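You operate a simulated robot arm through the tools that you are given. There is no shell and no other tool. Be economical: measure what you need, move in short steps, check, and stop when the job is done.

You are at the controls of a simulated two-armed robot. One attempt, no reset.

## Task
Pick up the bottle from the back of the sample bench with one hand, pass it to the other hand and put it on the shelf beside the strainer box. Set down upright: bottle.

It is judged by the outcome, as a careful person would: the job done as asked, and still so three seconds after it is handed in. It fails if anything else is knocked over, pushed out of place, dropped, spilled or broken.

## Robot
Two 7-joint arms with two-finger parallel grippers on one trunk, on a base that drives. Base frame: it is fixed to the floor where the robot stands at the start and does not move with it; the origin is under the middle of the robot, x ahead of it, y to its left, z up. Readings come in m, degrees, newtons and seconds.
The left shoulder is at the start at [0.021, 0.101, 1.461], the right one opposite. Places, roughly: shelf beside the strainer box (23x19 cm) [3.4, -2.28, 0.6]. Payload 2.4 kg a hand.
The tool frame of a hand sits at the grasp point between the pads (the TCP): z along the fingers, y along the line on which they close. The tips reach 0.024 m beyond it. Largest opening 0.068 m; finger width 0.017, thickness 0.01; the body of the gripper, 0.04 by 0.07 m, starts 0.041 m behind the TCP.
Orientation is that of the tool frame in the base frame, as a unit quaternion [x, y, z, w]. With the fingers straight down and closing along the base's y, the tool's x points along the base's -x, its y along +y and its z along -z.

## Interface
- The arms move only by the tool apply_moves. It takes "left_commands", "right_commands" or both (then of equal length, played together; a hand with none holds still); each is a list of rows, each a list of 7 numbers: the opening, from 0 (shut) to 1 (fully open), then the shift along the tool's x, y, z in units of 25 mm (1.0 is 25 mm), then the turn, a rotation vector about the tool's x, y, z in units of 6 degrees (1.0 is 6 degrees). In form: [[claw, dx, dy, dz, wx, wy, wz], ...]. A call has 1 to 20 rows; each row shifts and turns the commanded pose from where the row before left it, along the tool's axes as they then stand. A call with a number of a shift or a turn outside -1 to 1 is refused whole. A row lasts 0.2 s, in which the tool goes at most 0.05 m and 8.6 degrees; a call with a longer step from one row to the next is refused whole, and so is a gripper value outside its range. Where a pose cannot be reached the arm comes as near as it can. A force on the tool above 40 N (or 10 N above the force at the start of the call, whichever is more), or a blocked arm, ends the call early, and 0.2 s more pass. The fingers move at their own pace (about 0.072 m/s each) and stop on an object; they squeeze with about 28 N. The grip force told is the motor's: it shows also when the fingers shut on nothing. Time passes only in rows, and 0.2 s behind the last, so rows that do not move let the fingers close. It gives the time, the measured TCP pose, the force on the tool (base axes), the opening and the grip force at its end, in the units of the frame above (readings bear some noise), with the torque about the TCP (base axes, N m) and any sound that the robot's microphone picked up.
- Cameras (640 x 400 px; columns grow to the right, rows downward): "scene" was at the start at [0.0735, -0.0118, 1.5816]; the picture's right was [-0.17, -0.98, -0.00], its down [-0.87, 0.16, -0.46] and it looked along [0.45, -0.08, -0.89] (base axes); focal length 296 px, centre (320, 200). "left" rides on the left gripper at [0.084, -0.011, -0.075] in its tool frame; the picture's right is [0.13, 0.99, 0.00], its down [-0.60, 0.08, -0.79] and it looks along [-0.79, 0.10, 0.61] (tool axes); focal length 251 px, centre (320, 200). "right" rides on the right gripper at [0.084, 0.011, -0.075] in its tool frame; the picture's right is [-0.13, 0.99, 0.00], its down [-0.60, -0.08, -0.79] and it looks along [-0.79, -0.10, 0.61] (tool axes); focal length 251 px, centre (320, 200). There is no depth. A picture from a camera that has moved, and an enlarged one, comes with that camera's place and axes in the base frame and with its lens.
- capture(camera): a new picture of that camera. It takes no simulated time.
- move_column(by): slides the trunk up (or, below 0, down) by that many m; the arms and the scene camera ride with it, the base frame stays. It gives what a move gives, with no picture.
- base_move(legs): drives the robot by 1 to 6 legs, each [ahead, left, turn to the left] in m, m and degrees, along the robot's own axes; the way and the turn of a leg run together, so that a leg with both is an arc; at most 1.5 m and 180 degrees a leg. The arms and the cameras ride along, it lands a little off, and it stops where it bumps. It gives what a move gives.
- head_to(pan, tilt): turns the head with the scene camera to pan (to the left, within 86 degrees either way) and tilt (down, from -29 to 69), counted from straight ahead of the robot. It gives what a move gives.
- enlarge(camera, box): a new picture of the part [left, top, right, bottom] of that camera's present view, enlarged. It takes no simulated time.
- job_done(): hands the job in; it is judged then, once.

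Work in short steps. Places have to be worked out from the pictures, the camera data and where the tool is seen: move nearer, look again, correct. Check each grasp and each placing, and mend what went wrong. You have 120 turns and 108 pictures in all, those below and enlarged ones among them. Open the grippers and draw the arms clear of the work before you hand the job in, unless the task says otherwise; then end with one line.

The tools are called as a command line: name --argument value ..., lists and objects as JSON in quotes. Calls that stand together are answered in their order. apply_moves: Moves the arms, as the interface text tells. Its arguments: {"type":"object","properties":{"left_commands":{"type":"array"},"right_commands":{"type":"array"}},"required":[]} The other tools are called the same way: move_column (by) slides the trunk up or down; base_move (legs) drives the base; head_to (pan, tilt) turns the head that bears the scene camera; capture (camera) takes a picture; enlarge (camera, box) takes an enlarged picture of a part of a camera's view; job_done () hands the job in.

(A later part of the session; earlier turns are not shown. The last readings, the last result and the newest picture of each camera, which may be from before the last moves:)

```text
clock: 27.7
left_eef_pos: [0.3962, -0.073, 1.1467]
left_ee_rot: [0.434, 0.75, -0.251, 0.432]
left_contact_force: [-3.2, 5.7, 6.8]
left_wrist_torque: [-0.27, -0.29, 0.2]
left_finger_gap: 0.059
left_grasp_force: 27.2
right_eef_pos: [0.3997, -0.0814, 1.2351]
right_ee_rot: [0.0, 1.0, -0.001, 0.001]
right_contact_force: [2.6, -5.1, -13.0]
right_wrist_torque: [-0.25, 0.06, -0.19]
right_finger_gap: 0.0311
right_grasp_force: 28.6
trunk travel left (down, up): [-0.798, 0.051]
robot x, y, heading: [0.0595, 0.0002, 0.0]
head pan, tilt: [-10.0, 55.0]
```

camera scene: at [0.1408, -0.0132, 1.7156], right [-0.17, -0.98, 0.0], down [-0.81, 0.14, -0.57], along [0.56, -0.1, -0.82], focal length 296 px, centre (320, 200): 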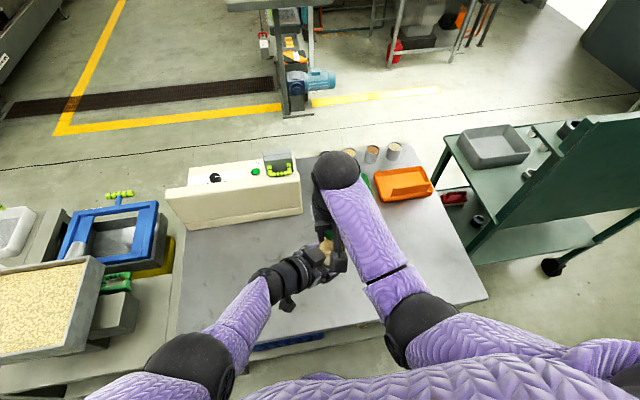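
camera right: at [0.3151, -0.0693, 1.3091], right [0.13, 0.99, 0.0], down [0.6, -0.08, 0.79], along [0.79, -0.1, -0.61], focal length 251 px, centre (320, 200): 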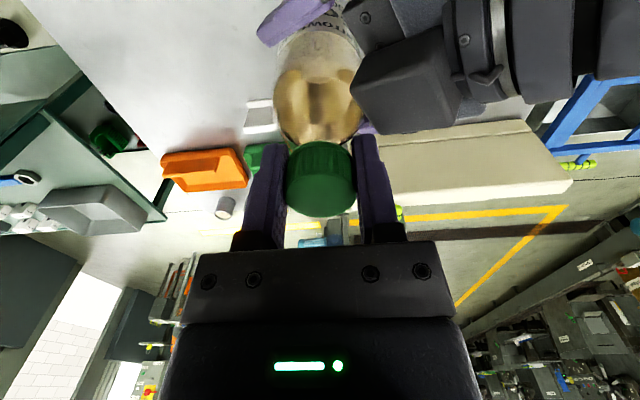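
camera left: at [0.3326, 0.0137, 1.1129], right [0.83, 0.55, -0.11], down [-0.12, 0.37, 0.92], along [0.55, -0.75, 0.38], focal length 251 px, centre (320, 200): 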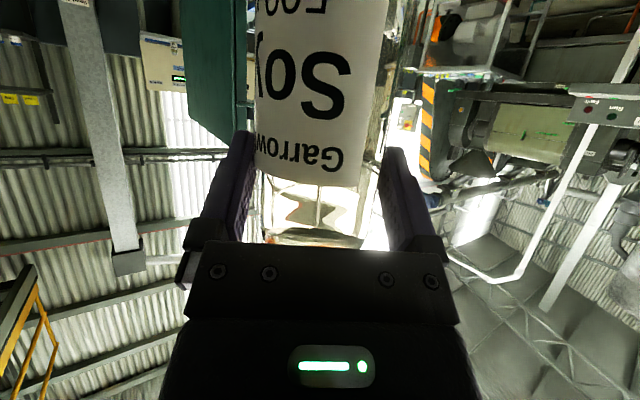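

Forces are small now. Opening the right hand partly (to ~54 mm) and raising it straight up.

apply_moves --right_commands '[[0.8, 0, 0, 0, 0, 0, 0], [0.8, 0, 0, 0, 0, 0, 0], [0.8, 0, 0, -0.5, 0, 0, 0], [0.8, 0, 0, -0.9, 0, 0, 0], [0.8, 0, 0, -0.9, 0, 0, 0], [0.8, 0, 0, -0.9, 0, 0, 0]]'

capture --camera "right"

capture --camera "left"

```text
clock: 29.1
left_eef_pos: [0.397, -0.0726, 1.148]
left_ee_rot: [0.433, 0.75, -0.25, 0.433]
left_contact_force: [-1.4, 0.4, -1.0]
left_wrist_torque: [0.04, 0.04, 0.0]
left_finger_gap: 0.059
left_grasp_force: 27.8
right_eef_pos: [0.4, -0.0796, 1.3141]
right_ee_rot: [0.001, 1.0, -0.002, 0.0]
right_contact_force: [1.4, 0.4, -0.5]
right_wrist_torque: [-0.04, 0.01, 0.01]
right_finger_gap: 0.0543
right_grasp_force: 0.1
right hand out of reach, approached as far as the arm can: row 5
trunk travel left (down, up): [-0.798, 0.051]
robot x, y, heading: [0.059, -0.0022, -0.0]
head pan, tilt: [-10.0, 55.0]
```

```text
73 pictures are left
camera right: at [0.3153, -0.069, 1.3891], right [0.13, 0.99, 0.0], down [0.6, -0.08, 0.79], along [0.79, -0.1, -0.61], focal length 251 px, centre (320, 200)
```

right: 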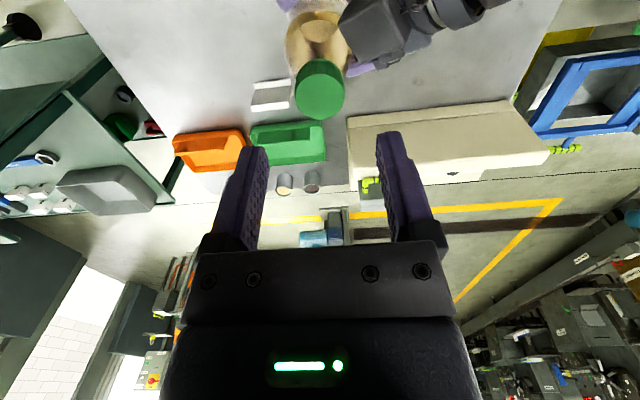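

```text
72 pictures are left
camera left: at [0.3335, 0.014, 1.1128], right [0.83, 0.55, -0.11], down [-0.12, 0.37, 0.92], along [0.55, -0.75, 0.38], focal length 251 px, centre (320, 200)
```

left: 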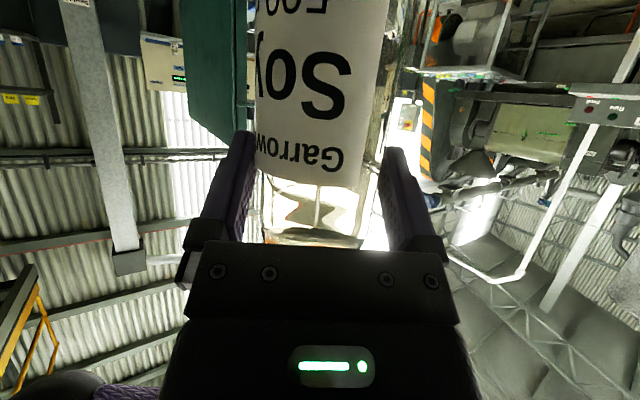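

Handover done: the left hand holds the bottle firmly. I'll tuck the right hand back, bring the left hand closer in, then back the base away from the bench.

apply_moves --left_commands '[[0, 0, 0, 0, 0, 0, 0], [0, 0, 0, 0, 0, 0, 0], [0, 0, 0, 0, 0, 0, 0], [0, 0, 0, 0, 0, 0, 0], [0, 0, 0, 0, 0, 0, 0], [0, 0, 0, 0, 0, 0, 0], [0, 0, 0, -0.5, 0, 0, 0], [0, 0, 0, -0.5, 0, 0, 0], [0, 0, 0, -0.5, 0, 0, 0], [0, 0, 0, -0.5, 0, 0, 0]]' --right_commands '[[1, 0.3, -0.8, 0, 0, 0, 0], [1, 0.3, -0.8, 0, 0, 0, 0], [1, 0.3, -0.8, 0, 0, 0, 0], [1, 0.3, -0.8, 0, 0, 0, 0], [1, 0.6, -0.8, 0, 0, 0, 0], [1, 0.6, -0.8, 0, 0, 0, 0], [1, 0.6, -0.8, 0.2, 0, 0, 0], [1, 0.6, -0.8, 0.2, 0, 0, 0], [1, 0.6, -0.8, 0.2, 0, 0, 0], [1, 0.6, -0.8, 0.2, 0, 0, 0]]'

base_move --legs '[[-0.4, 0, 0]]'

head_to --pan -45 --tilt 35

capture --camera "scene"

```text
clock: 31.3
left_eef_pos: [0.3733, -0.0363, 1.1728]
left_ee_rot: [0.433, 0.75, -0.251, 0.433]
left_contact_force: [-0.3, -0.1, -5.2]
left_wrist_torque: [0.02, 0.05, 0.01]
left_finger_gap: 0.0591
left_grasp_force: 28.4
right_eef_pos: [0.2788, -0.2807, 1.2943]
right_ee_rot: [-0.002, 1.0, 0.0, 0.0]
right_contact_force: [-0.9, 0.7, 0.3]
right_wrist_torque: [-0.01, 0.01, 0.0]
right_finger_gap: 0.0678
right_grasp_force: 0.0
trunk travel left (down, up): [-0.798, 0.051]
robot x, y, heading: [0.0613, 0.002, -0.1]
head pan, tilt: [-10.0, 55.0]
```

```text
clock: 33.8
left_eef_pos: [-0.0256, -0.034, 1.1709]
left_ee_rot: [0.432, 0.751, -0.25, 0.433]
left_contact_force: [0.6, 0.2, -4.4]
left_wrist_torque: [0.06, 0.0, -0.01]
left_finger_gap: 0.0589
left_grasp_force: 28.1
right_eef_pos: [-0.1195, -0.2808, 1.2932]
right_ee_rot: [-0.002, 1.0, -0.001, -0.001]
right_contact_force: [0.1, 0.2, 0.8]
right_wrist_torque: [0.03, -0.01, 0.02]
right_finger_gap: 0.068
right_grasp_force: 0.0
trunk travel left (down, up): [-0.798, 0.051]
robot x, y, heading: [-0.3378, -0.0012, 0.2]
head pan, tilt: [-10.0, 55.0]
```

```text
clock: 34.8
left_eef_pos: [-0.0257, -0.0355, 1.1716]
left_ee_rot: [0.432, 0.75, -0.25, 0.433]
left_contact_force: [0.5, 0.2, -5.2]
left_wrist_torque: [0.02, 0.03, -0.01]
left_finger_gap: 0.0588
left_grasp_force: 28.2
right_eef_pos: [-0.1209, -0.2795, 1.2935]
right_ee_rot: [-0.002, 1.0, -0.001, 0.0]
right_contact_force: [-0.8, 0.4, -0.3]
right_wrist_torque: [0.02, 0.01, 0.02]
right_finger_gap: 0.0683
right_grasp_force: 0.0
trunk travel left (down, up): [-0.798, 0.051]
robot x, y, heading: [-0.3388, -0.0024, 0.2]
head pan, tilt: [-45.0, 35.0]
```

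```text
71 pictures are left
camera scene: at [-0.2678, -0.0633, 1.7438], right [-0.7, -0.71, 0.0], down [-0.41, 0.4, -0.82], along [0.58, -0.58, -0.57], focal length 296 px, centre (320, 200)
```

scene: 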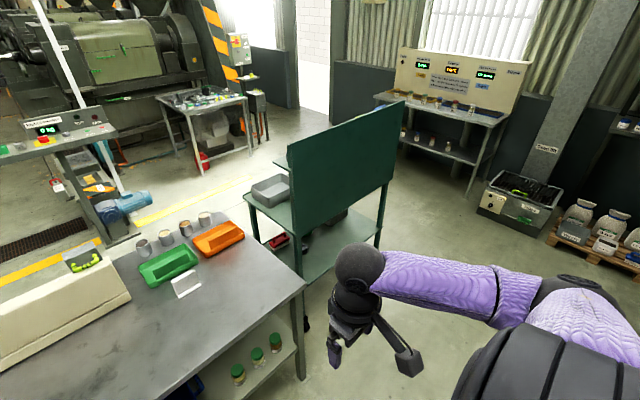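

The view shows a clear aisle: bench right edge, a green rack at x≈0.6 from y≈-0.75 to -1.75, and past it open floor at y≈-2.3 toward the press. I'll strafe right 1.4 m and look ahead.

base_move --legs '[[0, -1.4, 0]]'

head_to --pan -30 --tilt 30

capture --camera "scene"

```text
clock: 41.8
left_eef_pos: [-0.0243, -1.4304, 1.1722]
left_ee_rot: [0.433, 0.75, -0.25, 0.433]
left_contact_force: [0.0, -0.2, -5.6]
left_wrist_torque: [0.06, 0.0, 0.03]
left_finger_gap: 0.0588
left_grasp_force: 28.3
right_eef_pos: [-0.119, -1.675, 1.293]
right_ee_rot: [0.0, 1.0, -0.001, -0.001]
right_contact_force: [0.5, 0.5, 0.4]
right_wrist_torque: [0.01, -0.02, 0.0]
right_finger_gap: 0.0679
right_grasp_force: 0.1
trunk travel left (down, up): [-0.798, 0.051]
robot x, y, heading: [-0.3393, -1.392, 0.1]
head pan, tilt: [-45.0, 35.0]
```

```text
clock: 42.5
left_eef_pos: [-0.0242, -1.431, 1.1721]
left_ee_rot: [0.434, 0.749, -0.251, 0.433]
left_contact_force: [0.8, 0.1, -4.6]
left_wrist_torque: [0.01, 0.04, 0.02]
left_finger_gap: 0.0588
left_grasp_force: 27.6
right_eef_pos: [-0.1198, -1.6752, 1.2932]
right_ee_rot: [-0.001, 1.0, -0.002, 0.0]
right_contact_force: [-0.6, -0.3, -0.1]
right_wrist_torque: [0.02, 0.02, 0.01]
right_finger_gap: 0.0681
right_grasp_force: 0.1
trunk travel left (down, up): [-0.798, 0.051]
robot x, y, heading: [-0.3361, -1.3966, 0.0]
head pan, tilt: [-30.0, 30.0]
```

```text
70 pictures are left
camera scene: at [-0.2504, -1.4411, 1.7516], right [-0.5, -0.87, 0.0], down [-0.43, 0.25, -0.87], along [0.75, -0.43, -0.5], focal length 296 px, centre (320, 200)
```

scene: 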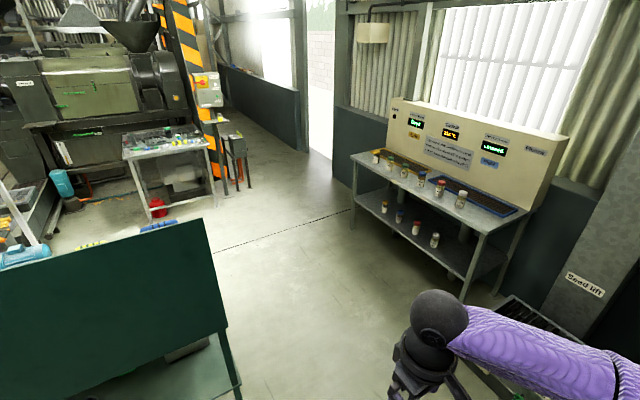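

Path is clear. Enlarging the target area.

enlarge --camera "scene" --box '[120, 60, 280, 220]'

base_move --legs '[[0.3, -0.35, 0], [0.5, -0.4, 0], [0.9, 0, 0]]'

head_to --pan 0 --tilt 30

capture --camera "scene"

```text
2.50 times, centred on (200, 140) of scene
camera zoom: at [-0.2504, -1.4411, 1.7516], right [-0.5, -0.87, 0.0], down [-0.43, 0.25, -0.87], along [0.75, -0.43, -0.5], focal length 740 px, centre (620, 350)
```

zoom: 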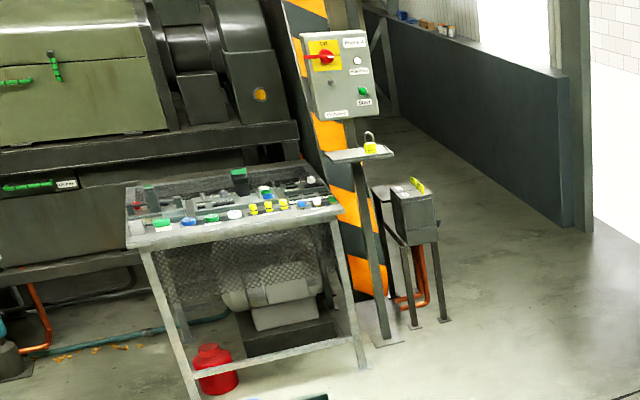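

```text
clock: 52.8
left_eef_pos: [1.6787, -2.1743, 1.1715]
left_ee_rot: [0.43, 0.752, -0.249, 0.433]
left_contact_force: [0.4, -0.4, -4.7]
left_wrist_torque: [0.05, 0.02, 0.0]
left_finger_gap: 0.0592
left_grasp_force: 28.4
right_eef_pos: [1.5845, -2.42, 1.2933]
right_ee_rot: [-0.005, 1.0, -0.001, 0.0]
right_contact_force: [-0.3, 0.5, -0.4]
right_wrist_torque: [0.0, 0.0, 0.03]
right_finger_gap: 0.0681
right_grasp_force: 0.1
trunk travel left (down, up): [-0.798, 0.051]
robot x, y, heading: [1.3627, -2.1391, 0.5]
head pan, tilt: [-30.0, 30.0]
```

```text
clock: 53.8
left_eef_pos: [1.6773, -2.1734, 1.1713]
left_ee_rot: [0.431, 0.752, -0.249, 0.433]
left_contact_force: [0.3, -0.1, -3.8]
left_wrist_torque: [0.04, 0.04, -0.01]
left_finger_gap: 0.059
left_grasp_force: 27.9
right_eef_pos: [1.5849, -2.4186, 1.294]
right_ee_rot: [-0.005, 1.0, -0.001, -0.001]
right_contact_force: [-0.1, -0.9, 0.2]
right_wrist_torque: [-0.06, -0.03, 0.03]
right_finger_gap: 0.0678
right_grasp_force: 0.0
trunk travel left (down, up): [-0.798, 0.051]
robot x, y, heading: [1.3625, -2.1394, 0.3]
head pan, tilt: [0.0, 30.0]
```

```text
68 pictures are left
camera scene: at [1.4638, -2.1411, 1.7516], right [0.01, -1.0, 0.0], down [-0.5, 0.0, -0.87], along [0.87, 0.01, -0.5], focal length 296 px, centre (320, 200)
```

scene: 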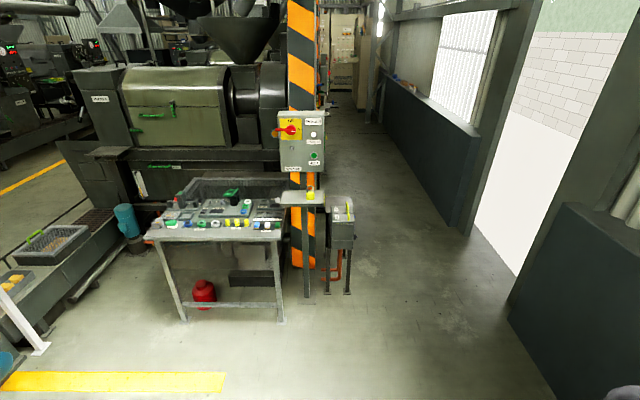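

Enlarging the target: the given shelf point projects at about (341,204), right at the dark box on legs beside the press stand.

enlarge --camera "scene" --box '[270, 160, 390, 300]'

base_move --legs '[[0.5, -0.5, 0]]'

head_to --pan 20 --tilt 35

capture --camera "scene"

```text
2.86 times, centred on (330, 230) of scene
camera zoom: at [1.4638, -2.1411, 1.7516], right [0.01, -1.0, 0.0], down [-0.5, 0.0, -0.87], along [0.87, 0.01, -0.5], focal length 845 px, centre (291, 114)
```

zoom: 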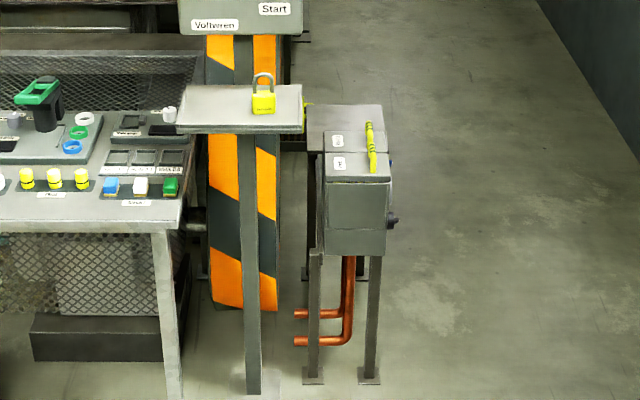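

```text
clock: 57.6
left_eef_pos: [2.1803, -2.6696, 1.1722]
left_ee_rot: [0.431, 0.752, -0.249, 0.433]
left_contact_force: [0.2, -0.8, -4.5]
left_wrist_torque: [0.06, 0.05, 0.02]
left_finger_gap: 0.0589
left_grasp_force: 28.1
right_eef_pos: [2.086, -2.9166, 1.2929]
right_ee_rot: [-0.003, 1.0, -0.001, 0.0]
right_contact_force: [-0.5, 0.1, 0.4]
right_wrist_torque: [0.02, -0.02, -0.03]
right_finger_gap: 0.0682
right_grasp_force: 0.0
trunk travel left (down, up): [-0.798, 0.051]
robot x, y, heading: [1.8648, -2.6358, 0.3]
head pan, tilt: [0.0, 30.0]
```

```text
clock: 58.4
left_eef_pos: [2.1782, -2.6708, 1.1711]
left_ee_rot: [0.432, 0.751, -0.249, 0.432]
left_contact_force: [0.4, 0.8, -4.3]
left_wrist_torque: [0.08, 0.01, -0.01]
left_finger_gap: 0.0585
left_grasp_force: 27.7
right_eef_pos: [2.086, -2.9153, 1.2936]
right_ee_rot: [-0.002, 1.0, -0.001, 0.0]
right_contact_force: [-0.6, 1.0, 0.5]
right_wrist_torque: [-0.01, 0.0, 0.02]
right_finger_gap: 0.0679
right_grasp_force: 0.1
trunk travel left (down, up): [-0.798, 0.051]
robot x, y, heading: [1.865, -2.6364, 0.3]
head pan, tilt: [20.0, 35.0]
```

```text
66 pictures are left
camera scene: at [1.9578, -2.6064, 1.7438], right [0.34, -0.94, 0.0], down [-0.54, -0.2, -0.82], along [0.77, 0.28, -0.57], focal length 296 px, centre (320, 200)
```

scene: 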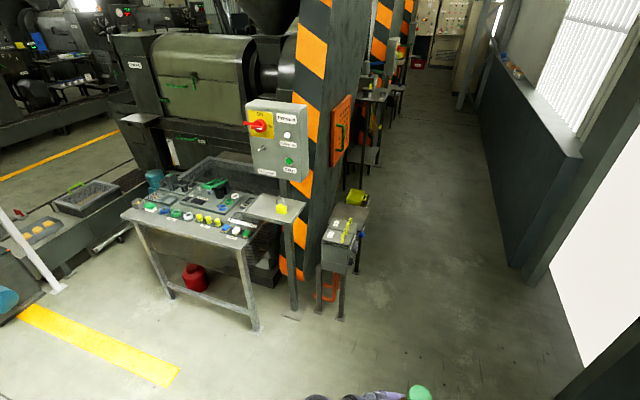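

enlarge --camera "scene" --box '[290, 70, 410, 190]'

enlarge --camera "scene" --box '[290, 180, 390, 320]'

```text
3.33 times, centred on (350, 130) of scene
camera zoom: at [1.9578, -2.6064, 1.7438], right [0.34, -0.94, 0.0], down [-0.54, -0.2, -0.82], along [0.77, 0.28, -0.57], focal length 986 px, centre (220, 433)
```

zoom: 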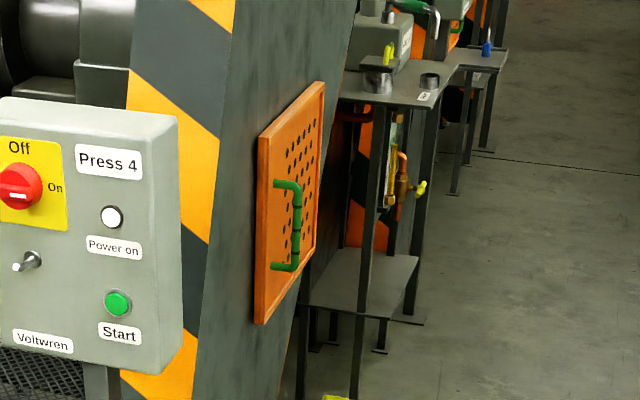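

```text
2.86 times, centred on (340, 250) of scene
camera zoom: at [1.9578, -2.6064, 1.7438], right [0.34, -0.94, 0.0], down [-0.54, -0.2, -0.82], along [0.77, 0.28, -0.57], focal length 845 px, centre (263, 57)
```

zoom: 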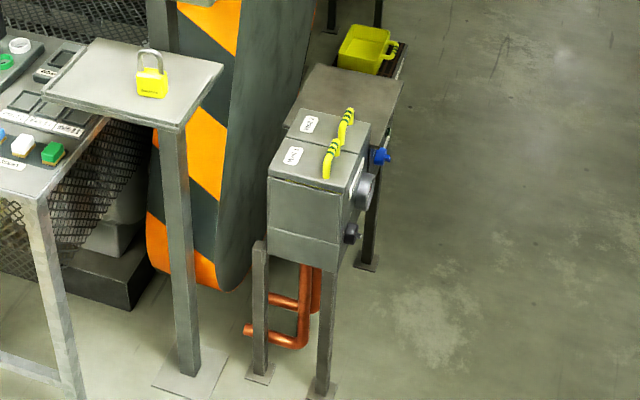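

Now clear: the strainer box (yellow-handled lid) has a grey shelf directly behind it, ray-intersecting z=0.6 at about (3.45,-2.27), matching the given place; a yellow tray sits beyond. I'll approach from the aisle side: drive to about (3.4,-2.9) and turn left to face it.

base_move --legs '[[1.5, -0.27, 0]]'

base_move --legs '[[0, 0, 90]]'

head_to --pan 0 --tilt 50

capture --camera "scene"

```text
refused: leg 1 is longer than a leg can be; nothing moved
```

```text
clock: 62.7
left_eef_pos: [1.8959, -2.3209, 1.1723]
left_ee_rot: [-0.23, 0.835, 0.132, 0.482]
left_contact_force: [-0.1, 0.6, -4.5]
left_wrist_torque: [-0.01, 0.08, -0.01]
left_finger_gap: 0.0587
left_grasp_force: 28.1
right_eef_pos: [2.1409, -2.4118, 1.2937]
right_ee_rot: [0.713, -0.701, 0.001, -0.001]
right_contact_force: [0.4, -0.6, -0.2]
right_wrist_torque: [0.0, 0.01, 0.01]
right_finger_gap: 0.0677
right_grasp_force: 0.1
trunk travel left (down, up): [-0.798, 0.051]
robot x, y, heading: [1.8629, -2.6373, 90.9]
head pan, tilt: [20.0, 35.0]
```

```text
clock: 63.5
left_eef_pos: [1.8941, -2.3211, 1.1718]
left_ee_rot: [-0.23, 0.835, 0.132, 0.482]
left_contact_force: [-0.1, -0.5, -4.4]
left_wrist_torque: [-0.04, 0.04, 0.01]
left_finger_gap: 0.0588
left_grasp_force: 28.0
right_eef_pos: [2.1414, -2.4132, 1.2938]
right_ee_rot: [0.712, -0.702, 0.001, -0.001]
right_contact_force: [0.9, 0.9, 0.5]
right_wrist_torque: [0.02, 0.06, 0.03]
right_finger_gap: 0.0683
right_grasp_force: 0.0
trunk travel left (down, up): [-0.798, 0.051]
robot x, y, heading: [1.8647, -2.6345, 90.9]
head pan, tilt: [0.0, 50.0]
```

```text
63 pictures are left
camera scene: at [1.8632, -2.5488, 1.7221], right [1.0, 0.02, 0.0], down [0.01, -0.77, -0.64], along [-0.01, 0.64, -0.77], focal length 296 px, centre (320, 200)
```

scene: 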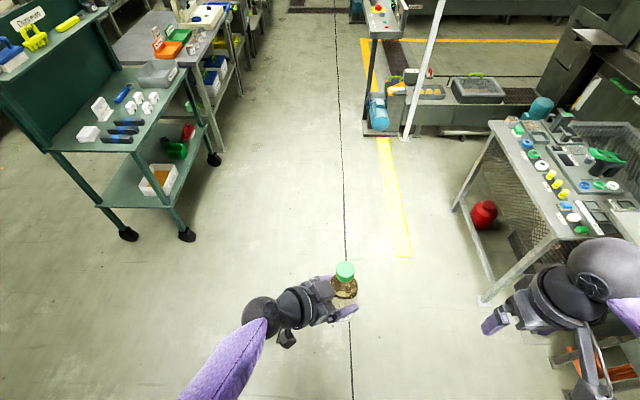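

I'm already facing left (+y), which also works: back up 0.3 m into the aisle and strafe right 1.5 m to be opposite the shelf.

base_move --legs '[[-0.3, 0, 0], [0, -1.5, -0.9]]'

capture --camera "scene"

```text
clock: 64.9
left_eef_pos: [1.9105, -2.4622, 1.1715]
left_ee_rot: [-0.22, 0.839, 0.127, 0.481]
left_contact_force: [1.0, -1.1, -4.8]
left_wrist_torque: [0.0, 0.09, 0.05]
left_finger_gap: 0.0588
left_grasp_force: 27.5
right_eef_pos: [2.1551, -2.5583, 1.2939]
right_ee_rot: [-0.703, 0.711, 0.002, 0.001]
right_contact_force: [1.6, 0.2, -0.1]
right_wrist_torque: [0.04, 0.06, -0.02]
right_finger_gap: 0.0679
right_grasp_force: 0.1
trunk travel left (down, up): [-0.798, 0.051]
robot x, y, heading: [1.8698, -2.7727, 89.4]
head pan, tilt: [0.0, 50.0]
stopped in leg 1: the robot was blocked; the commanded pose is now the measured one
```

```text
62 pictures are left
camera scene: at [1.8731, -2.6902, 1.7223], right [1.0, -0.01, 0.0], down [-0.01, -0.76, -0.64], along [0.01, 0.64, -0.76], focal length 296 px, centre (320, 200)
```

scene: 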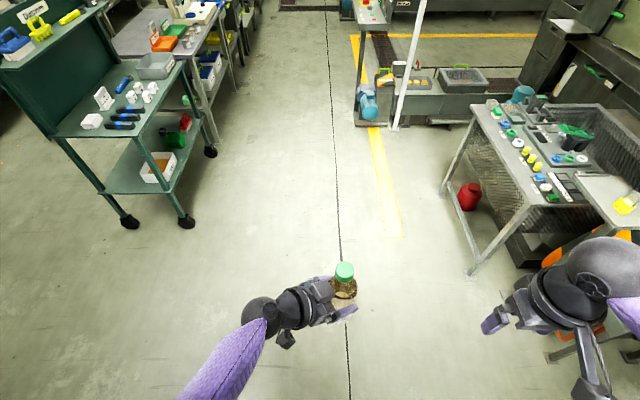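

Blocked behind at y≈-2.77. I'll move ahead slightly and look both sides to see what's there.

base_move --legs '[[0.1, 0, 0]]'

head_to --pan 86 --tilt 45

capture --camera "scene"

head_to --pan -86 --tilt 40

capture --camera "scene"

```text
clock: 66.1
left_eef_pos: [1.9094, -2.3584, 1.1697]
left_ee_rot: [-0.221, 0.839, 0.126, 0.482]
left_contact_force: [0.0, 0.3, -4.8]
left_wrist_torque: [-0.02, 0.05, 0.01]
left_finger_gap: 0.0589
left_grasp_force: 27.5
right_eef_pos: [2.1539, -2.4539, 1.2938]
right_ee_rot: [-0.704, 0.71, 0.0, 0.0]
right_contact_force: [0.3, 1.3, -0.2]
right_wrist_torque: [0.02, -0.02, -0.01]
right_finger_gap: 0.0681
right_grasp_force: 0.1
trunk travel left (down, up): [-0.798, 0.051]
robot x, y, heading: [1.8699, -2.6758, 89.3]
head pan, tilt: [0.0, 50.0]
```

```text
clock: 67.7
left_eef_pos: [1.9085, -2.3582, 1.1697]
left_ee_rot: [-0.22, 0.839, 0.126, 0.482]
left_contact_force: [-0.5, 0.7, -4.3]
left_wrist_torque: [-0.02, 0.05, -0.02]
left_finger_gap: 0.0589
left_grasp_force: 27.6
right_eef_pos: [2.1547, -2.4564, 1.2931]
right_ee_rot: [-0.704, 0.71, 0.001, 0.0]
right_contact_force: [0.9, -0.2, 0.5]
right_wrist_torque: [0.02, 0.01, 0.01]
right_finger_gap: 0.0678
right_grasp_force: 0.0
trunk travel left (down, up): [-0.798, 0.051]
robot x, y, heading: [1.8691, -2.6711, 89.2]
head pan, tilt: [85.9, 45.0]
```

```text
61 pictures are left
camera scene: at [1.7901, -2.656, 1.729], right [0.08, 1.0, 0.0], down [0.7, -0.06, -0.71], along [-0.7, 0.06, -0.71], focal length 296 px, centre (320, 200)
```

scene: 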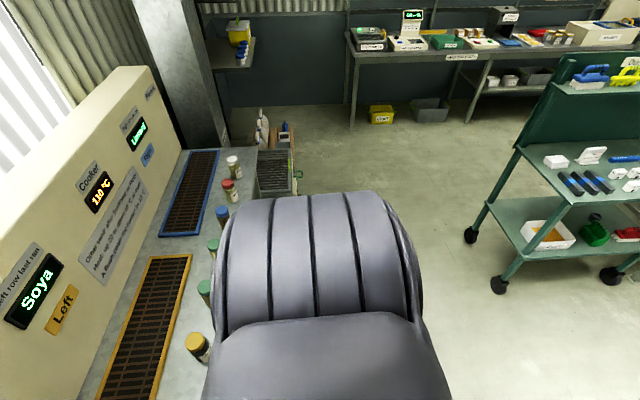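

```text
clock: 70.3
left_eef_pos: [1.9096, -2.3586, 1.1712]
left_ee_rot: [-0.221, 0.839, 0.126, 0.481]
left_contact_force: [-0.3, -0.5, -5.5]
left_wrist_torque: [0.02, 0.04, -0.02]
left_finger_gap: 0.059
left_grasp_force: 28.1
right_eef_pos: [2.1551, -2.4567, 1.2931]
right_ee_rot: [-0.705, 0.709, 0.0, 0.001]
right_contact_force: [-0.2, 0.4, -0.3]
right_wrist_torque: [-0.03, -0.03, 0.01]
right_finger_gap: 0.0681
right_grasp_force: 0.0
trunk travel left (down, up): [-0.798, 0.051]
robot x, y, heading: [1.872, -2.6721, 89.2]
head pan, tilt: [-85.9, 40.0]
```

```text
60 pictures are left
camera scene: at [1.956, -2.6574, 1.7363], right [0.06, -1.0, 0.0], down [-0.64, -0.04, -0.77], along [0.76, 0.05, -0.64], focal length 296 px, centre (320, 200)
```

scene: 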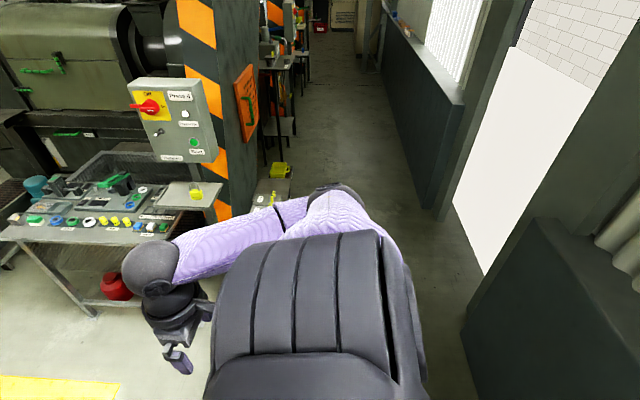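

Behind me is the jar table; its jars all still stand. The wall further right is at y≈-3.43. So: strafe right past the table end, back up, strafe the rest.

base_move --legs '[[0, -0.75, 0.8], [-0.22, 0, 0], [0, -0.75, 0]]'

head_to --pan 0 --tilt 52

capture --camera "scene"

```text
clock: 79.3
left_eef_pos: [3.4056, -2.5774, 1.1711]
left_ee_rot: [-0.227, 0.837, 0.13, 0.481]
left_contact_force: [0.6, -0.1, -4.7]
left_wrist_torque: [-0.01, 0.07, 0.01]
left_finger_gap: 0.0588
left_grasp_force: 27.7
right_eef_pos: [3.6499, -2.6699, 1.2942]
right_ee_rot: [0.709, -0.705, -0.001, -0.001]
right_contact_force: [-1.1, -0.1, -0.5]
right_wrist_torque: [0.02, 0.0, 0.03]
right_finger_gap: 0.0681
right_grasp_force: 0.0
trunk travel left (down, up): [-0.798, 0.051]
robot x, y, heading: [3.3744, -2.8895, 90.3]
head pan, tilt: [-85.9, 40.0]
```

```text
clock: 80.9
left_eef_pos: [3.4049, -2.5767, 1.1704]
left_ee_rot: [-0.226, 0.837, 0.129, 0.481]
left_contact_force: [0.5, -0.9, -4.9]
left_wrist_torque: [-0.04, 0.04, -0.03]
left_finger_gap: 0.059
left_grasp_force: 28.1
right_eef_pos: [3.6506, -2.67, 1.2943]
right_ee_rot: [0.709, -0.705, -0.001, -0.001]
right_contact_force: [-0.5, 0.6, 0.9]
right_wrist_torque: [0.0, 0.02, 0.05]
right_finger_gap: 0.0681
right_grasp_force: 0.1
trunk travel left (down, up): [-0.798, 0.051]
robot x, y, heading: [3.3735, -2.8865, 90.3]
head pan, tilt: [0.0, 52.0]
```

```text
59 pictures are left
camera scene: at [3.3713, -2.8056, 1.7194], right [1.0, 0.0, 0.0], down [0.0, -0.79, -0.62], along [0.0, 0.62, -0.79], focal length 296 px, centre (320, 200)
```

scene: 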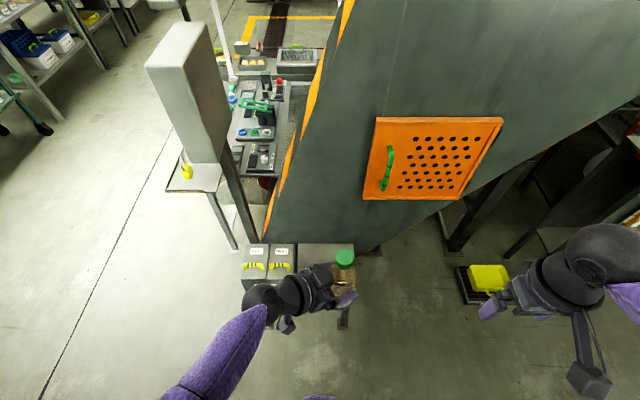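

enlarge --camera "scene" --box '[220, 220, 400, 350]'

```text
3.08 times, centred on (310, 285) of scene
camera zoom: at [3.3713, -2.8056, 1.7194], right [1.0, 0.0, 0.0], down [0.0, -0.79, -0.62], along [0.0, 0.62, -0.79], focal length 910 px, centre (351, -62)
```

zoom: 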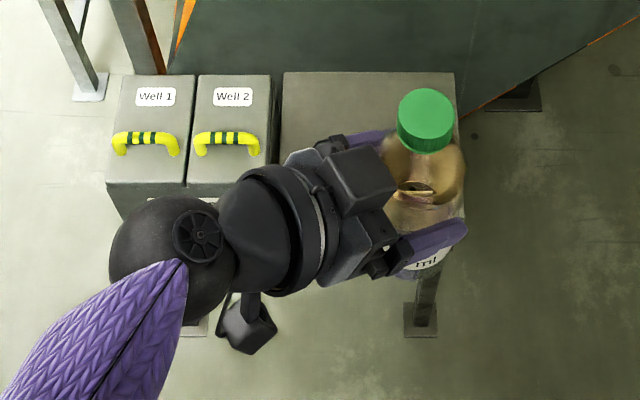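

The shelf top spans x≈3.275–3.516, y≈-2.355…-2.165, empty, with the two "Well" strainer boxes on its left. I'll yaw the left hand so it points straight ahead (bottle kept upright), and tuck the right hand in.

apply_moves --left_commands '[[0, 0, 0, 0, -0.866, 0, -0.5], [0, 0, 0, 0, -0.866, 0, -0.5], [0, 0, 0, 0, -0.866, 0, -0.5], [0, 0, 0, 0, -0.866, 0, -0.5], [0, 0, 0, 0, -0.866, 0, -0.5], [0, 0, 0, 0, -0.866, 0, -0.5], [0, 0, 0, 0, -0.866, 0, -0.5], [0, 0, 0, 0, -0.866, 0, -0.5], [0, 0, 0, 0, -0.866, 0, -0.5], [0, 0, 0, 0, -0.866, 0, -0.5]]' --right_commands '[[1, 0.3, 0, 0, 0, 0, 0], [1, 0.3, 0, 0, 0, 0, 0], [1, 0.3, 0, 0, 0, 0, 0], [1, 0.3, 0, 0, 0, 0, 0], [1, 0.3, 0, 0, 0, 0, 0], [1, 0.3, 0, 0, 0, 0, 0], [1, 0.3, 0, 0, 0, 0, 0], [1, 0.3, 0, 0, 0, 0, 0], [1, 0.3, 0, 0, 0, 0, 0], [1, 0.3, 0, 0, 0, 0, 0]]'

capture --camera "scene"

capture --camera "left"

```text
clock: 82.4
left_eef_pos: [3.3326, -2.5779, 1.1435]
left_ee_rot: [-0.437, 0.766, 0.316, 0.351]
left_contact_force: [-0.5, 0.4, -4.7]
left_wrist_torque: [-0.02, 0.0, 0.01]
left_finger_gap: 0.0588
left_grasp_force: 28.3
right_eef_pos: [3.651, -2.7165, 1.2941]
right_ee_rot: [0.709, -0.705, 0.0, 0.0]
right_contact_force: [0.6, -0.1, -0.1]
right_wrist_torque: [-0.03, 0.01, 0.03]
right_finger_gap: 0.068
right_grasp_force: 0.1
trunk travel left (down, up): [-0.798, 0.051]
robot x, y, heading: [3.3751, -2.8935, 90.0]
head pan, tilt: [0.0, 52.0]
stopped in row 7 (left hand): the arm was blocked; the commanded pose is now the measured one
```

```text
57 pictures are left
camera scene: at [3.3709, -2.8058, 1.7194], right [1.0, 0.0, 0.0], down [0.0, -0.79, -0.62], along [0.0, 0.62, -0.79], focal length 296 px, centre (320, 200)
```

scene: 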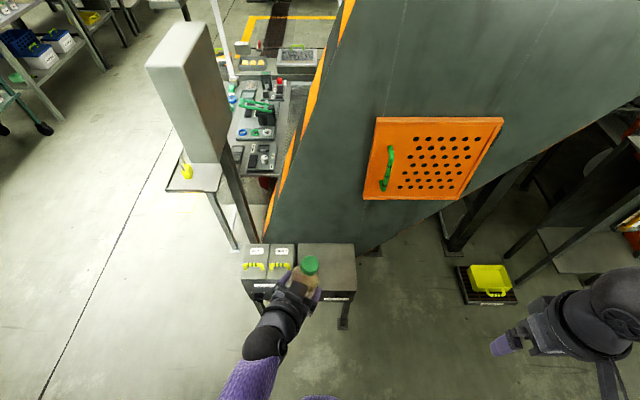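

```text
56 pictures are left
camera left: at [3.2914, -2.6795, 1.1148], right [-0.93, 0.36, 0.07], down [-0.05, -0.32, 0.94], along [0.36, 0.88, 0.32], focal length 251 px, centre (320, 200)
```

left: 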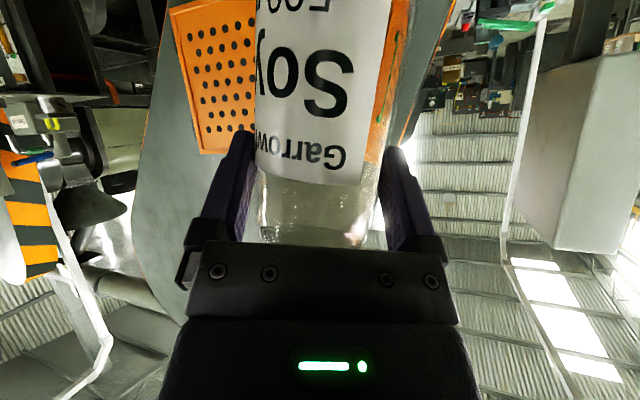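

The arm ran into a joint limit near full yaw and the bottle tilted ~11°. I'll keep the present yaw (about 25° right of straight ahead – fine), move the hand forward/up for room, and level the bottle.

apply_moves --left_commands '[[0, -0.8, 0.2, 0.7, 0, 0, 0], [0, -0.8, 0.2, 0.7, 0, 0, 0], [0, -0.8, 0.2, 0.7, 0, 0, 0], [0, -0.8, 0.2, 0.7, 0, 0, 0], [0, 0, 0, 0, 0.28, -0.26, -0.49], [0, 0, 0, 0, 0.28, -0.26, -0.49], [0, 0, 0, 0, 0.27, -0.25, -0.48], [0, 0, 0, 0, 0, 0, 0]]'

enlarge --camera "scene" --box '[220, 220, 400, 350]'

```text
clock: 84.2
left_eef_pos: [3.365, -2.4779, 1.1738]
left_ee_rot: [-0.465, 0.727, 0.272, 0.426]
left_contact_force: [-0.9, -0.3, -4.8]
left_wrist_torque: [-0.04, 0.03, 0.02]
left_finger_gap: 0.0586
left_grasp_force: 28.4
right_eef_pos: [3.6519, -2.7161, 1.2933]
right_ee_rot: [0.709, -0.705, 0.001, -0.001]
right_contact_force: [-0.1, 0.4, -0.6]
right_wrist_torque: [0.01, 0.02, 0.02]
right_finger_gap: 0.0678
right_grasp_force: 0.1
trunk travel left (down, up): [-0.798, 0.051]
robot x, y, heading: [3.3712, -2.8888, 90.3]
head pan, tilt: [0.0, 52.0]
```

```text
3.08 times, centred on (310, 285) of scene
camera zoom: at [3.3714, -2.8054, 1.7194], right [1.0, 0.0, 0.0], down [0.0, -0.79, -0.62], along [0.0, 0.62, -0.79], focal length 910 px, centre (351, -62)
```

zoom: 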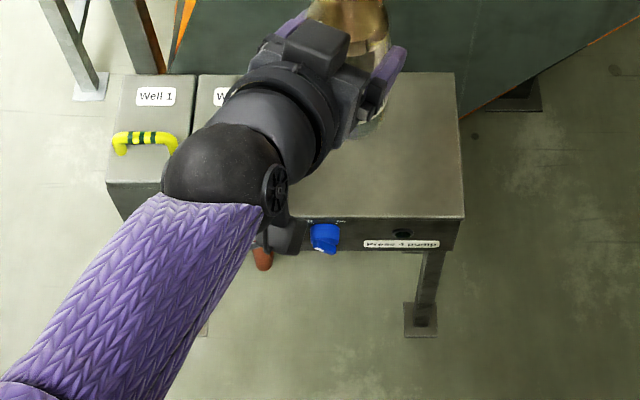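

Bottle is upright again in the hand (pose computed). The shelf (pump top) front edge is y≈-2.37. I'll drive ahead 0.15 and right 0.04, staying high above it.

base_move --legs '[[0.15, -0.04, 0]]'

move_column --by -0.3

capture --camera "scene"

capture --camera "left"

capture --camera "right"

```text
clock: 85.6
left_eef_pos: [3.4033, -2.3283, 1.1738]
left_ee_rot: [-0.466, 0.727, 0.272, 0.425]
left_contact_force: [-0.4, 1.3, -4.5]
left_wrist_torque: [-0.04, 0.02, 0.02]
left_finger_gap: 0.0586
left_grasp_force: 28.4
right_eef_pos: [3.6901, -2.5668, 1.2938]
right_ee_rot: [0.709, -0.705, 0.0, -0.001]
right_contact_force: [0.7, -0.8, -0.7]
right_wrist_torque: [-0.01, 0.02, 0.05]
right_finger_gap: 0.068
right_grasp_force: 0.0
trunk travel left (down, up): [-0.798, 0.051]
robot x, y, heading: [3.4118, -2.7407, 90.0]
head pan, tilt: [0.0, 52.0]
```

```text
clock: 88.6
left_eef_pos: [3.4034, -2.3291, 0.8748]
left_ee_rot: [-0.465, 0.727, 0.27, 0.426]
left_contact_force: [-0.6, -0.2, -5.0]
left_wrist_torque: [-0.04, -0.01, -0.02]
left_finger_gap: 0.0588
left_grasp_force: 28.2
right_eef_pos: [3.6901, -2.5678, 0.9952]
right_ee_rot: [0.709, -0.706, 0.0, -0.001]
right_contact_force: [0.4, 1.0, 0.2]
right_wrist_torque: [-0.02, 0.0, -0.03]
right_finger_gap: 0.068
right_grasp_force: 0.0
trunk travel left (down, up): [-0.498, 0.351]
robot x, y, heading: [3.4121, -2.7428, 90.0]
head pan, tilt: [0.0, 52.0]
```

```text
54 pictures are left
camera scene: at [3.4102, -2.6466, 1.4192], right [1.0, 0.0, 0.0], down [0.0, -0.79, -0.62], along [0.0, 0.62, -0.79], focal length 296 px, centre (320, 200)
```

scene: 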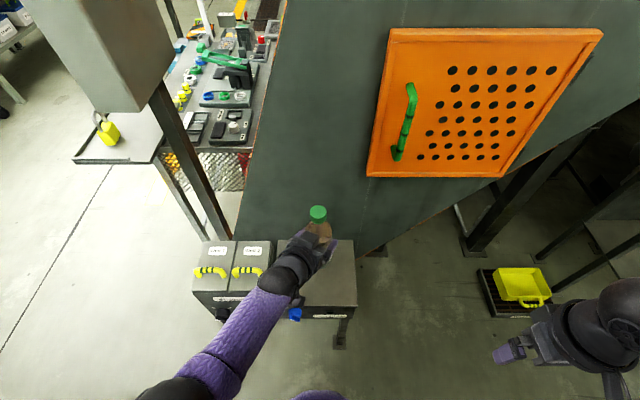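

```text
53 pictures are left
camera left: at [3.3688, -2.4308, 0.8385], right [-0.93, 0.36, -0.11], down [-0.24, -0.33, 0.92], along [0.29, 0.88, 0.39], focal length 251 px, centre (320, 200)
```

left: 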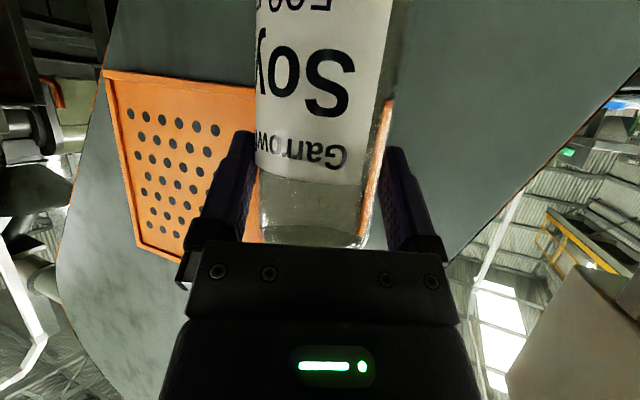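

```text
52 pictures are left
camera right: at [3.68, -2.6522, 1.0691], right [-0.99, 0.12, 0.0], down [0.08, 0.6, 0.79], along [0.1, 0.79, -0.61], focal length 251 px, centre (320, 200)
```

right: 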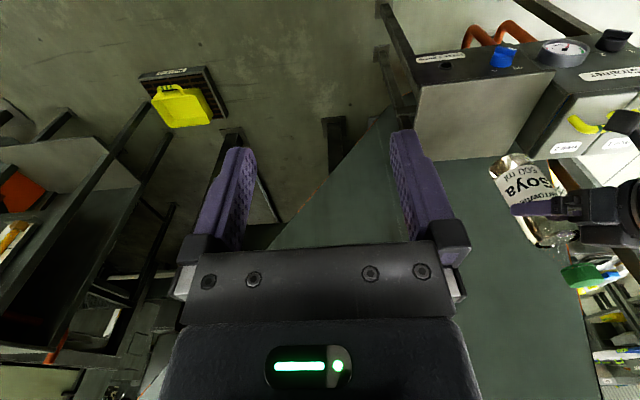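

The right camera confirms the "Strainer" label on the neighbouring box and shows the bottle upright above the shelf: base ≈0.09 m below the TCP, shelf top ≈0.60. I'll shift 3.5 cm ahead, then lower by the trunk to just above contact.

apply_moves --left_commands '[[0, -0.325, 0.24, 0.575, 0, 0, 0], [0, -0.325, 0.24, 0.575, 0, 0, 0], [0, 0, 0, 0, 0, 0, 0]]'

move_column --by -0.14

capture --camera "right"

capture --camera "scene"

```text
clock: 89.4
left_eef_pos: [3.4061, -2.2933, 0.8725]
left_ee_rot: [-0.465, 0.727, 0.272, 0.426]
left_contact_force: [0.5, 0.1, -5.0]
left_wrist_torque: [-0.06, 0.02, 0.02]
left_finger_gap: 0.0586
left_grasp_force: 28.3
right_eef_pos: [3.6907, -2.5675, 0.9941]
right_ee_rot: [0.709, -0.705, 0.0, -0.001]
right_contact_force: [-0.1, -0.2, 0.3]
right_wrist_torque: [0.0, 0.0, 0.0]
right_finger_gap: 0.0681
right_grasp_force: 0.0
trunk travel left (down, up): [-0.498, 0.351]
robot x, y, heading: [3.4096, -2.7413, 90.0]
head pan, tilt: [0.0, 52.0]
```

```text
clock: 91.0
left_eef_pos: [3.4057, -2.2936, 0.7344]
left_ee_rot: [-0.467, 0.726, 0.273, 0.424]
left_contact_force: [-0.4, 0.3, -4.1]
left_wrist_torque: [-0.03, 0.01, 0.02]
left_finger_gap: 0.0589
left_grasp_force: 27.7
right_eef_pos: [3.6911, -2.5674, 0.8558]
right_ee_rot: [0.709, -0.705, 0.0, -0.002]
right_contact_force: [0.2, -0.1, 0.1]
right_wrist_torque: [-0.01, 0.01, 0.0]
right_finger_gap: 0.0681
right_grasp_force: 0.1
trunk travel left (down, up): [-0.358, 0.491]
robot x, y, heading: [3.4104, -2.744, 90.3]
head pan, tilt: [0.0, 52.0]
```

```text
51 pictures are left
camera right: at [3.68, -2.6523, 0.9291], right [-0.99, 0.12, 0.0], down [0.07, 0.6, 0.79], along [0.1, 0.79, -0.61], focal length 251 px, centre (320, 200)
```

right: 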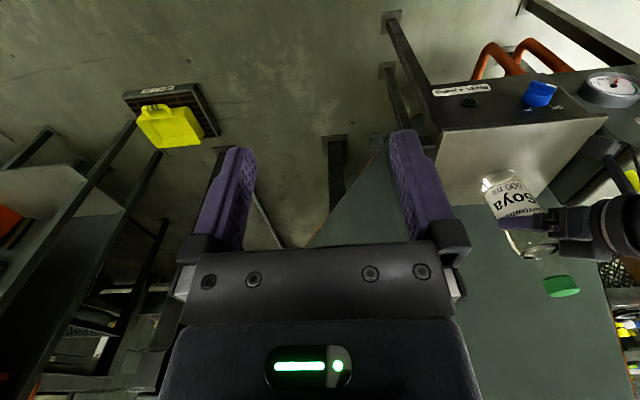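

```text
50 pictures are left
camera scene: at [3.4102, -2.6291, 1.2783], right [1.0, 0.0, 0.0], down [0.0, -0.79, -0.62], along [0.0, 0.62, -0.79], focal length 296 px, centre (320, 200)
```

scene: 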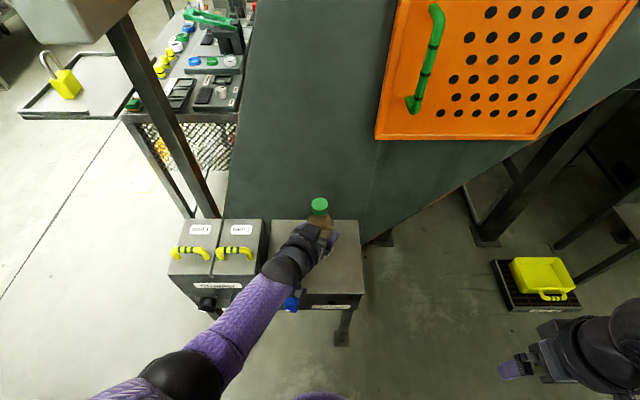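

enlarge --camera "scene" --box '[160, 190, 380, 340]'

enlarge --camera "right" --box '[420, 60, 640, 320]'

```text
2.67 times, centred on (270, 265) of scene
camera zoom: at [3.4102, -2.6291, 1.2783], right [1.0, 0.0, 0.0], down [0.0, -0.79, -0.62], along [0.0, 0.62, -0.79], focal length 789 px, centre (453, 27)
```

zoom: 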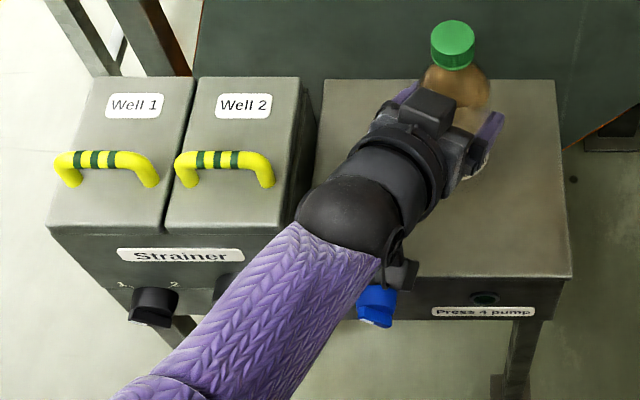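

```text
1.54 times, centred on (530, 190) of right
camera zoom: at [3.68, -2.6523, 0.9291], right [-0.99, 0.12, 0.0], down [0.07, 0.6, 0.79], along [0.1, 0.79, -0.61], focal length 387 px, centre (-3, 215)
```

zoom: 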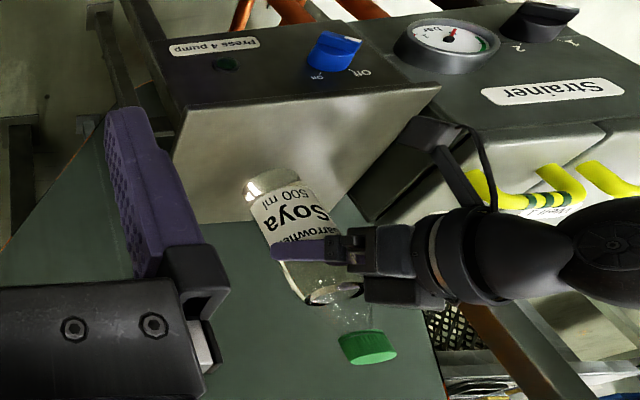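

Arm is clear of the strainer lids, knobs and pump switch. Lowering in small steps while watching the force.

move_column --by -0.02

move_column --by -0.008

enlarge --camera "right" --box '[420, 60, 640, 320]'

```text
clock: 91.7
left_eef_pos: [3.4051, -2.2937, 0.7133]
left_ee_rot: [-0.466, 0.727, 0.272, 0.425]
left_contact_force: [-0.3, 0.4, -3.9]
left_wrist_torque: [-0.07, 0.03, -0.03]
left_finger_gap: 0.0589
left_grasp_force: 27.4
right_eef_pos: [3.6901, -2.567, 0.8346]
right_ee_rot: [0.709, -0.705, -0.001, -0.002]
right_contact_force: [0.7, 0.4, -0.3]
right_wrist_torque: [0.01, 0.01, 0.04]
right_finger_gap: 0.0681
right_grasp_force: 0.0
trunk travel left (down, up): [-0.338, 0.511]
robot x, y, heading: [3.4107, -2.7431, 90.3]
head pan, tilt: [0.0, 52.0]
```

```text
clock: 92.3
left_eef_pos: [3.4072, -2.2929, 0.7069]
left_ee_rot: [-0.466, 0.727, 0.272, 0.426]
left_contact_force: [1.3, 1.2, 0.4]
left_wrist_torque: [0.06, -0.05, -0.01]
left_finger_gap: 0.0589
left_grasp_force: 28.0
right_eef_pos: [3.6902, -2.5667, 0.8268]
right_ee_rot: [0.708, -0.706, 0.0, -0.002]
right_contact_force: [0.5, 0.5, -0.4]
right_wrist_torque: [0.02, -0.01, 0.02]
right_finger_gap: 0.0682
right_grasp_force: 0.0
trunk travel left (down, up): [-0.33, 0.519]
robot x, y, heading: [3.4107, -2.7438, 90.1]
head pan, tilt: [0.0, 52.0]
```

```text
1.54 times, centred on (530, 190) of right
camera zoom: at [3.6801, -2.6524, 0.9011], right [-0.99, 0.12, 0.0], down [0.07, 0.6, 0.79], along [0.1, 0.79, -0.61], focal length 387 px, centre (-3, 215)
```

zoom: 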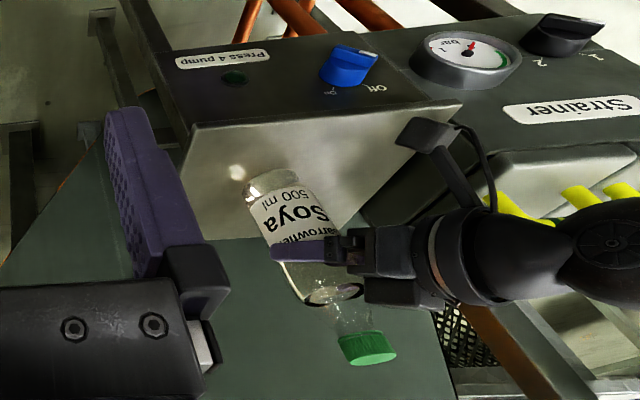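

The vertical force went from -4 to +0.4 N: the bottle is just touching the shelf. One more 2 mm.

move_column --by -0.002

```text
clock: 92.8
left_eef_pos: [3.4064, -2.2938, 0.7059]
left_ee_rot: [-0.464, 0.726, 0.274, 0.428]
left_contact_force: [0.9, 1.7, 17.8]
left_wrist_torque: [-0.12, 0.14, -0.02]
left_finger_gap: 0.0589
left_grasp_force: 27.6
right_eef_pos: [3.6916, -2.5681, 0.8247]
right_ee_rot: [0.709, -0.706, 0.0, -0.001]
right_contact_force: [0.4, 0.6, 0.1]
right_wrist_torque: [0.01, -0.04, 0.02]
right_finger_gap: 0.0678
right_grasp_force: 0.0
trunk travel left (down, up): [-0.328, 0.521]
robot x, y, heading: [3.4074, -2.7428, 90.4]
head pan, tilt: [0.0, 52.0]
```

Firm flat contact (18 N, low torque). Opening the left fingers.

apply_moves --left_commands '[[0.9, 0, 0, 0, 0, 0, 0], [1, 0, 0, 0, 0, 0, 0], [1, 0, 0, 0, 0, 0, 0]]'

capture --camera "left"

enlarge --camera "right" --box '[420, 60, 640, 320]'

```text
clock: 93.6
left_eef_pos: [3.4058, -2.2939, 0.7022]
left_ee_rot: [-0.465, 0.727, 0.272, 0.426]
left_contact_force: [-0.1, 0.0, 0.3]
left_wrist_torque: [0.0, -0.03, -0.01]
left_finger_gap: 0.0682
left_grasp_force: 0.0
right_eef_pos: [3.6905, -2.5675, 0.8246]
right_ee_rot: [0.709, -0.705, 0.0, -0.001]
right_contact_force: [0.1, -0.8, 0.1]
right_wrist_torque: [0.02, 0.02, 0.03]
right_finger_gap: 0.0682
right_grasp_force: 0.0
trunk travel left (down, up): [-0.328, 0.521]
robot x, y, heading: [3.4093, -2.7435, 89.9]
head pan, tilt: [0.0, 52.0]
```

```text
46 pictures are left
camera left: at [3.3716, -2.396, 0.6684], right [-0.93, 0.36, -0.11], down [-0.24, -0.33, 0.92], along [0.29, 0.88, 0.39], focal length 251 px, centre (320, 200)
```

left: 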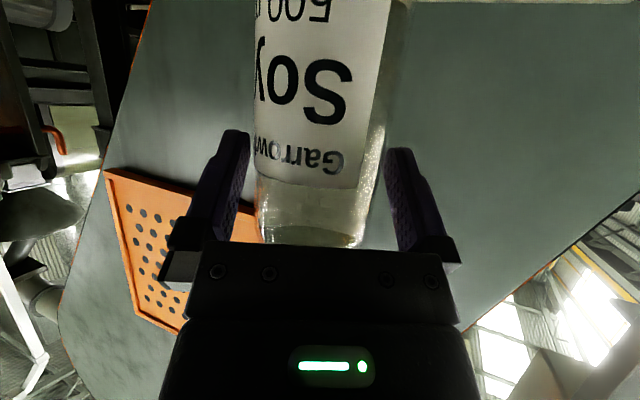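

```text
1.54 times, centred on (530, 190) of right
camera zoom: at [3.6799, -2.6525, 0.899], right [-0.99, 0.12, 0.0], down [0.08, 0.6, 0.79], along [0.1, 0.79, -0.61], focal length 387 px, centre (-3, 215)
```

zoom: 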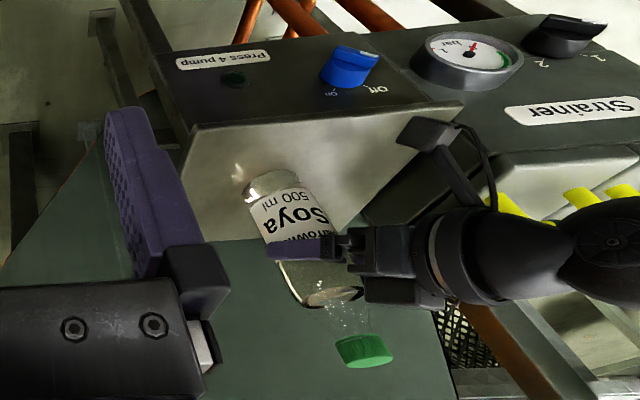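

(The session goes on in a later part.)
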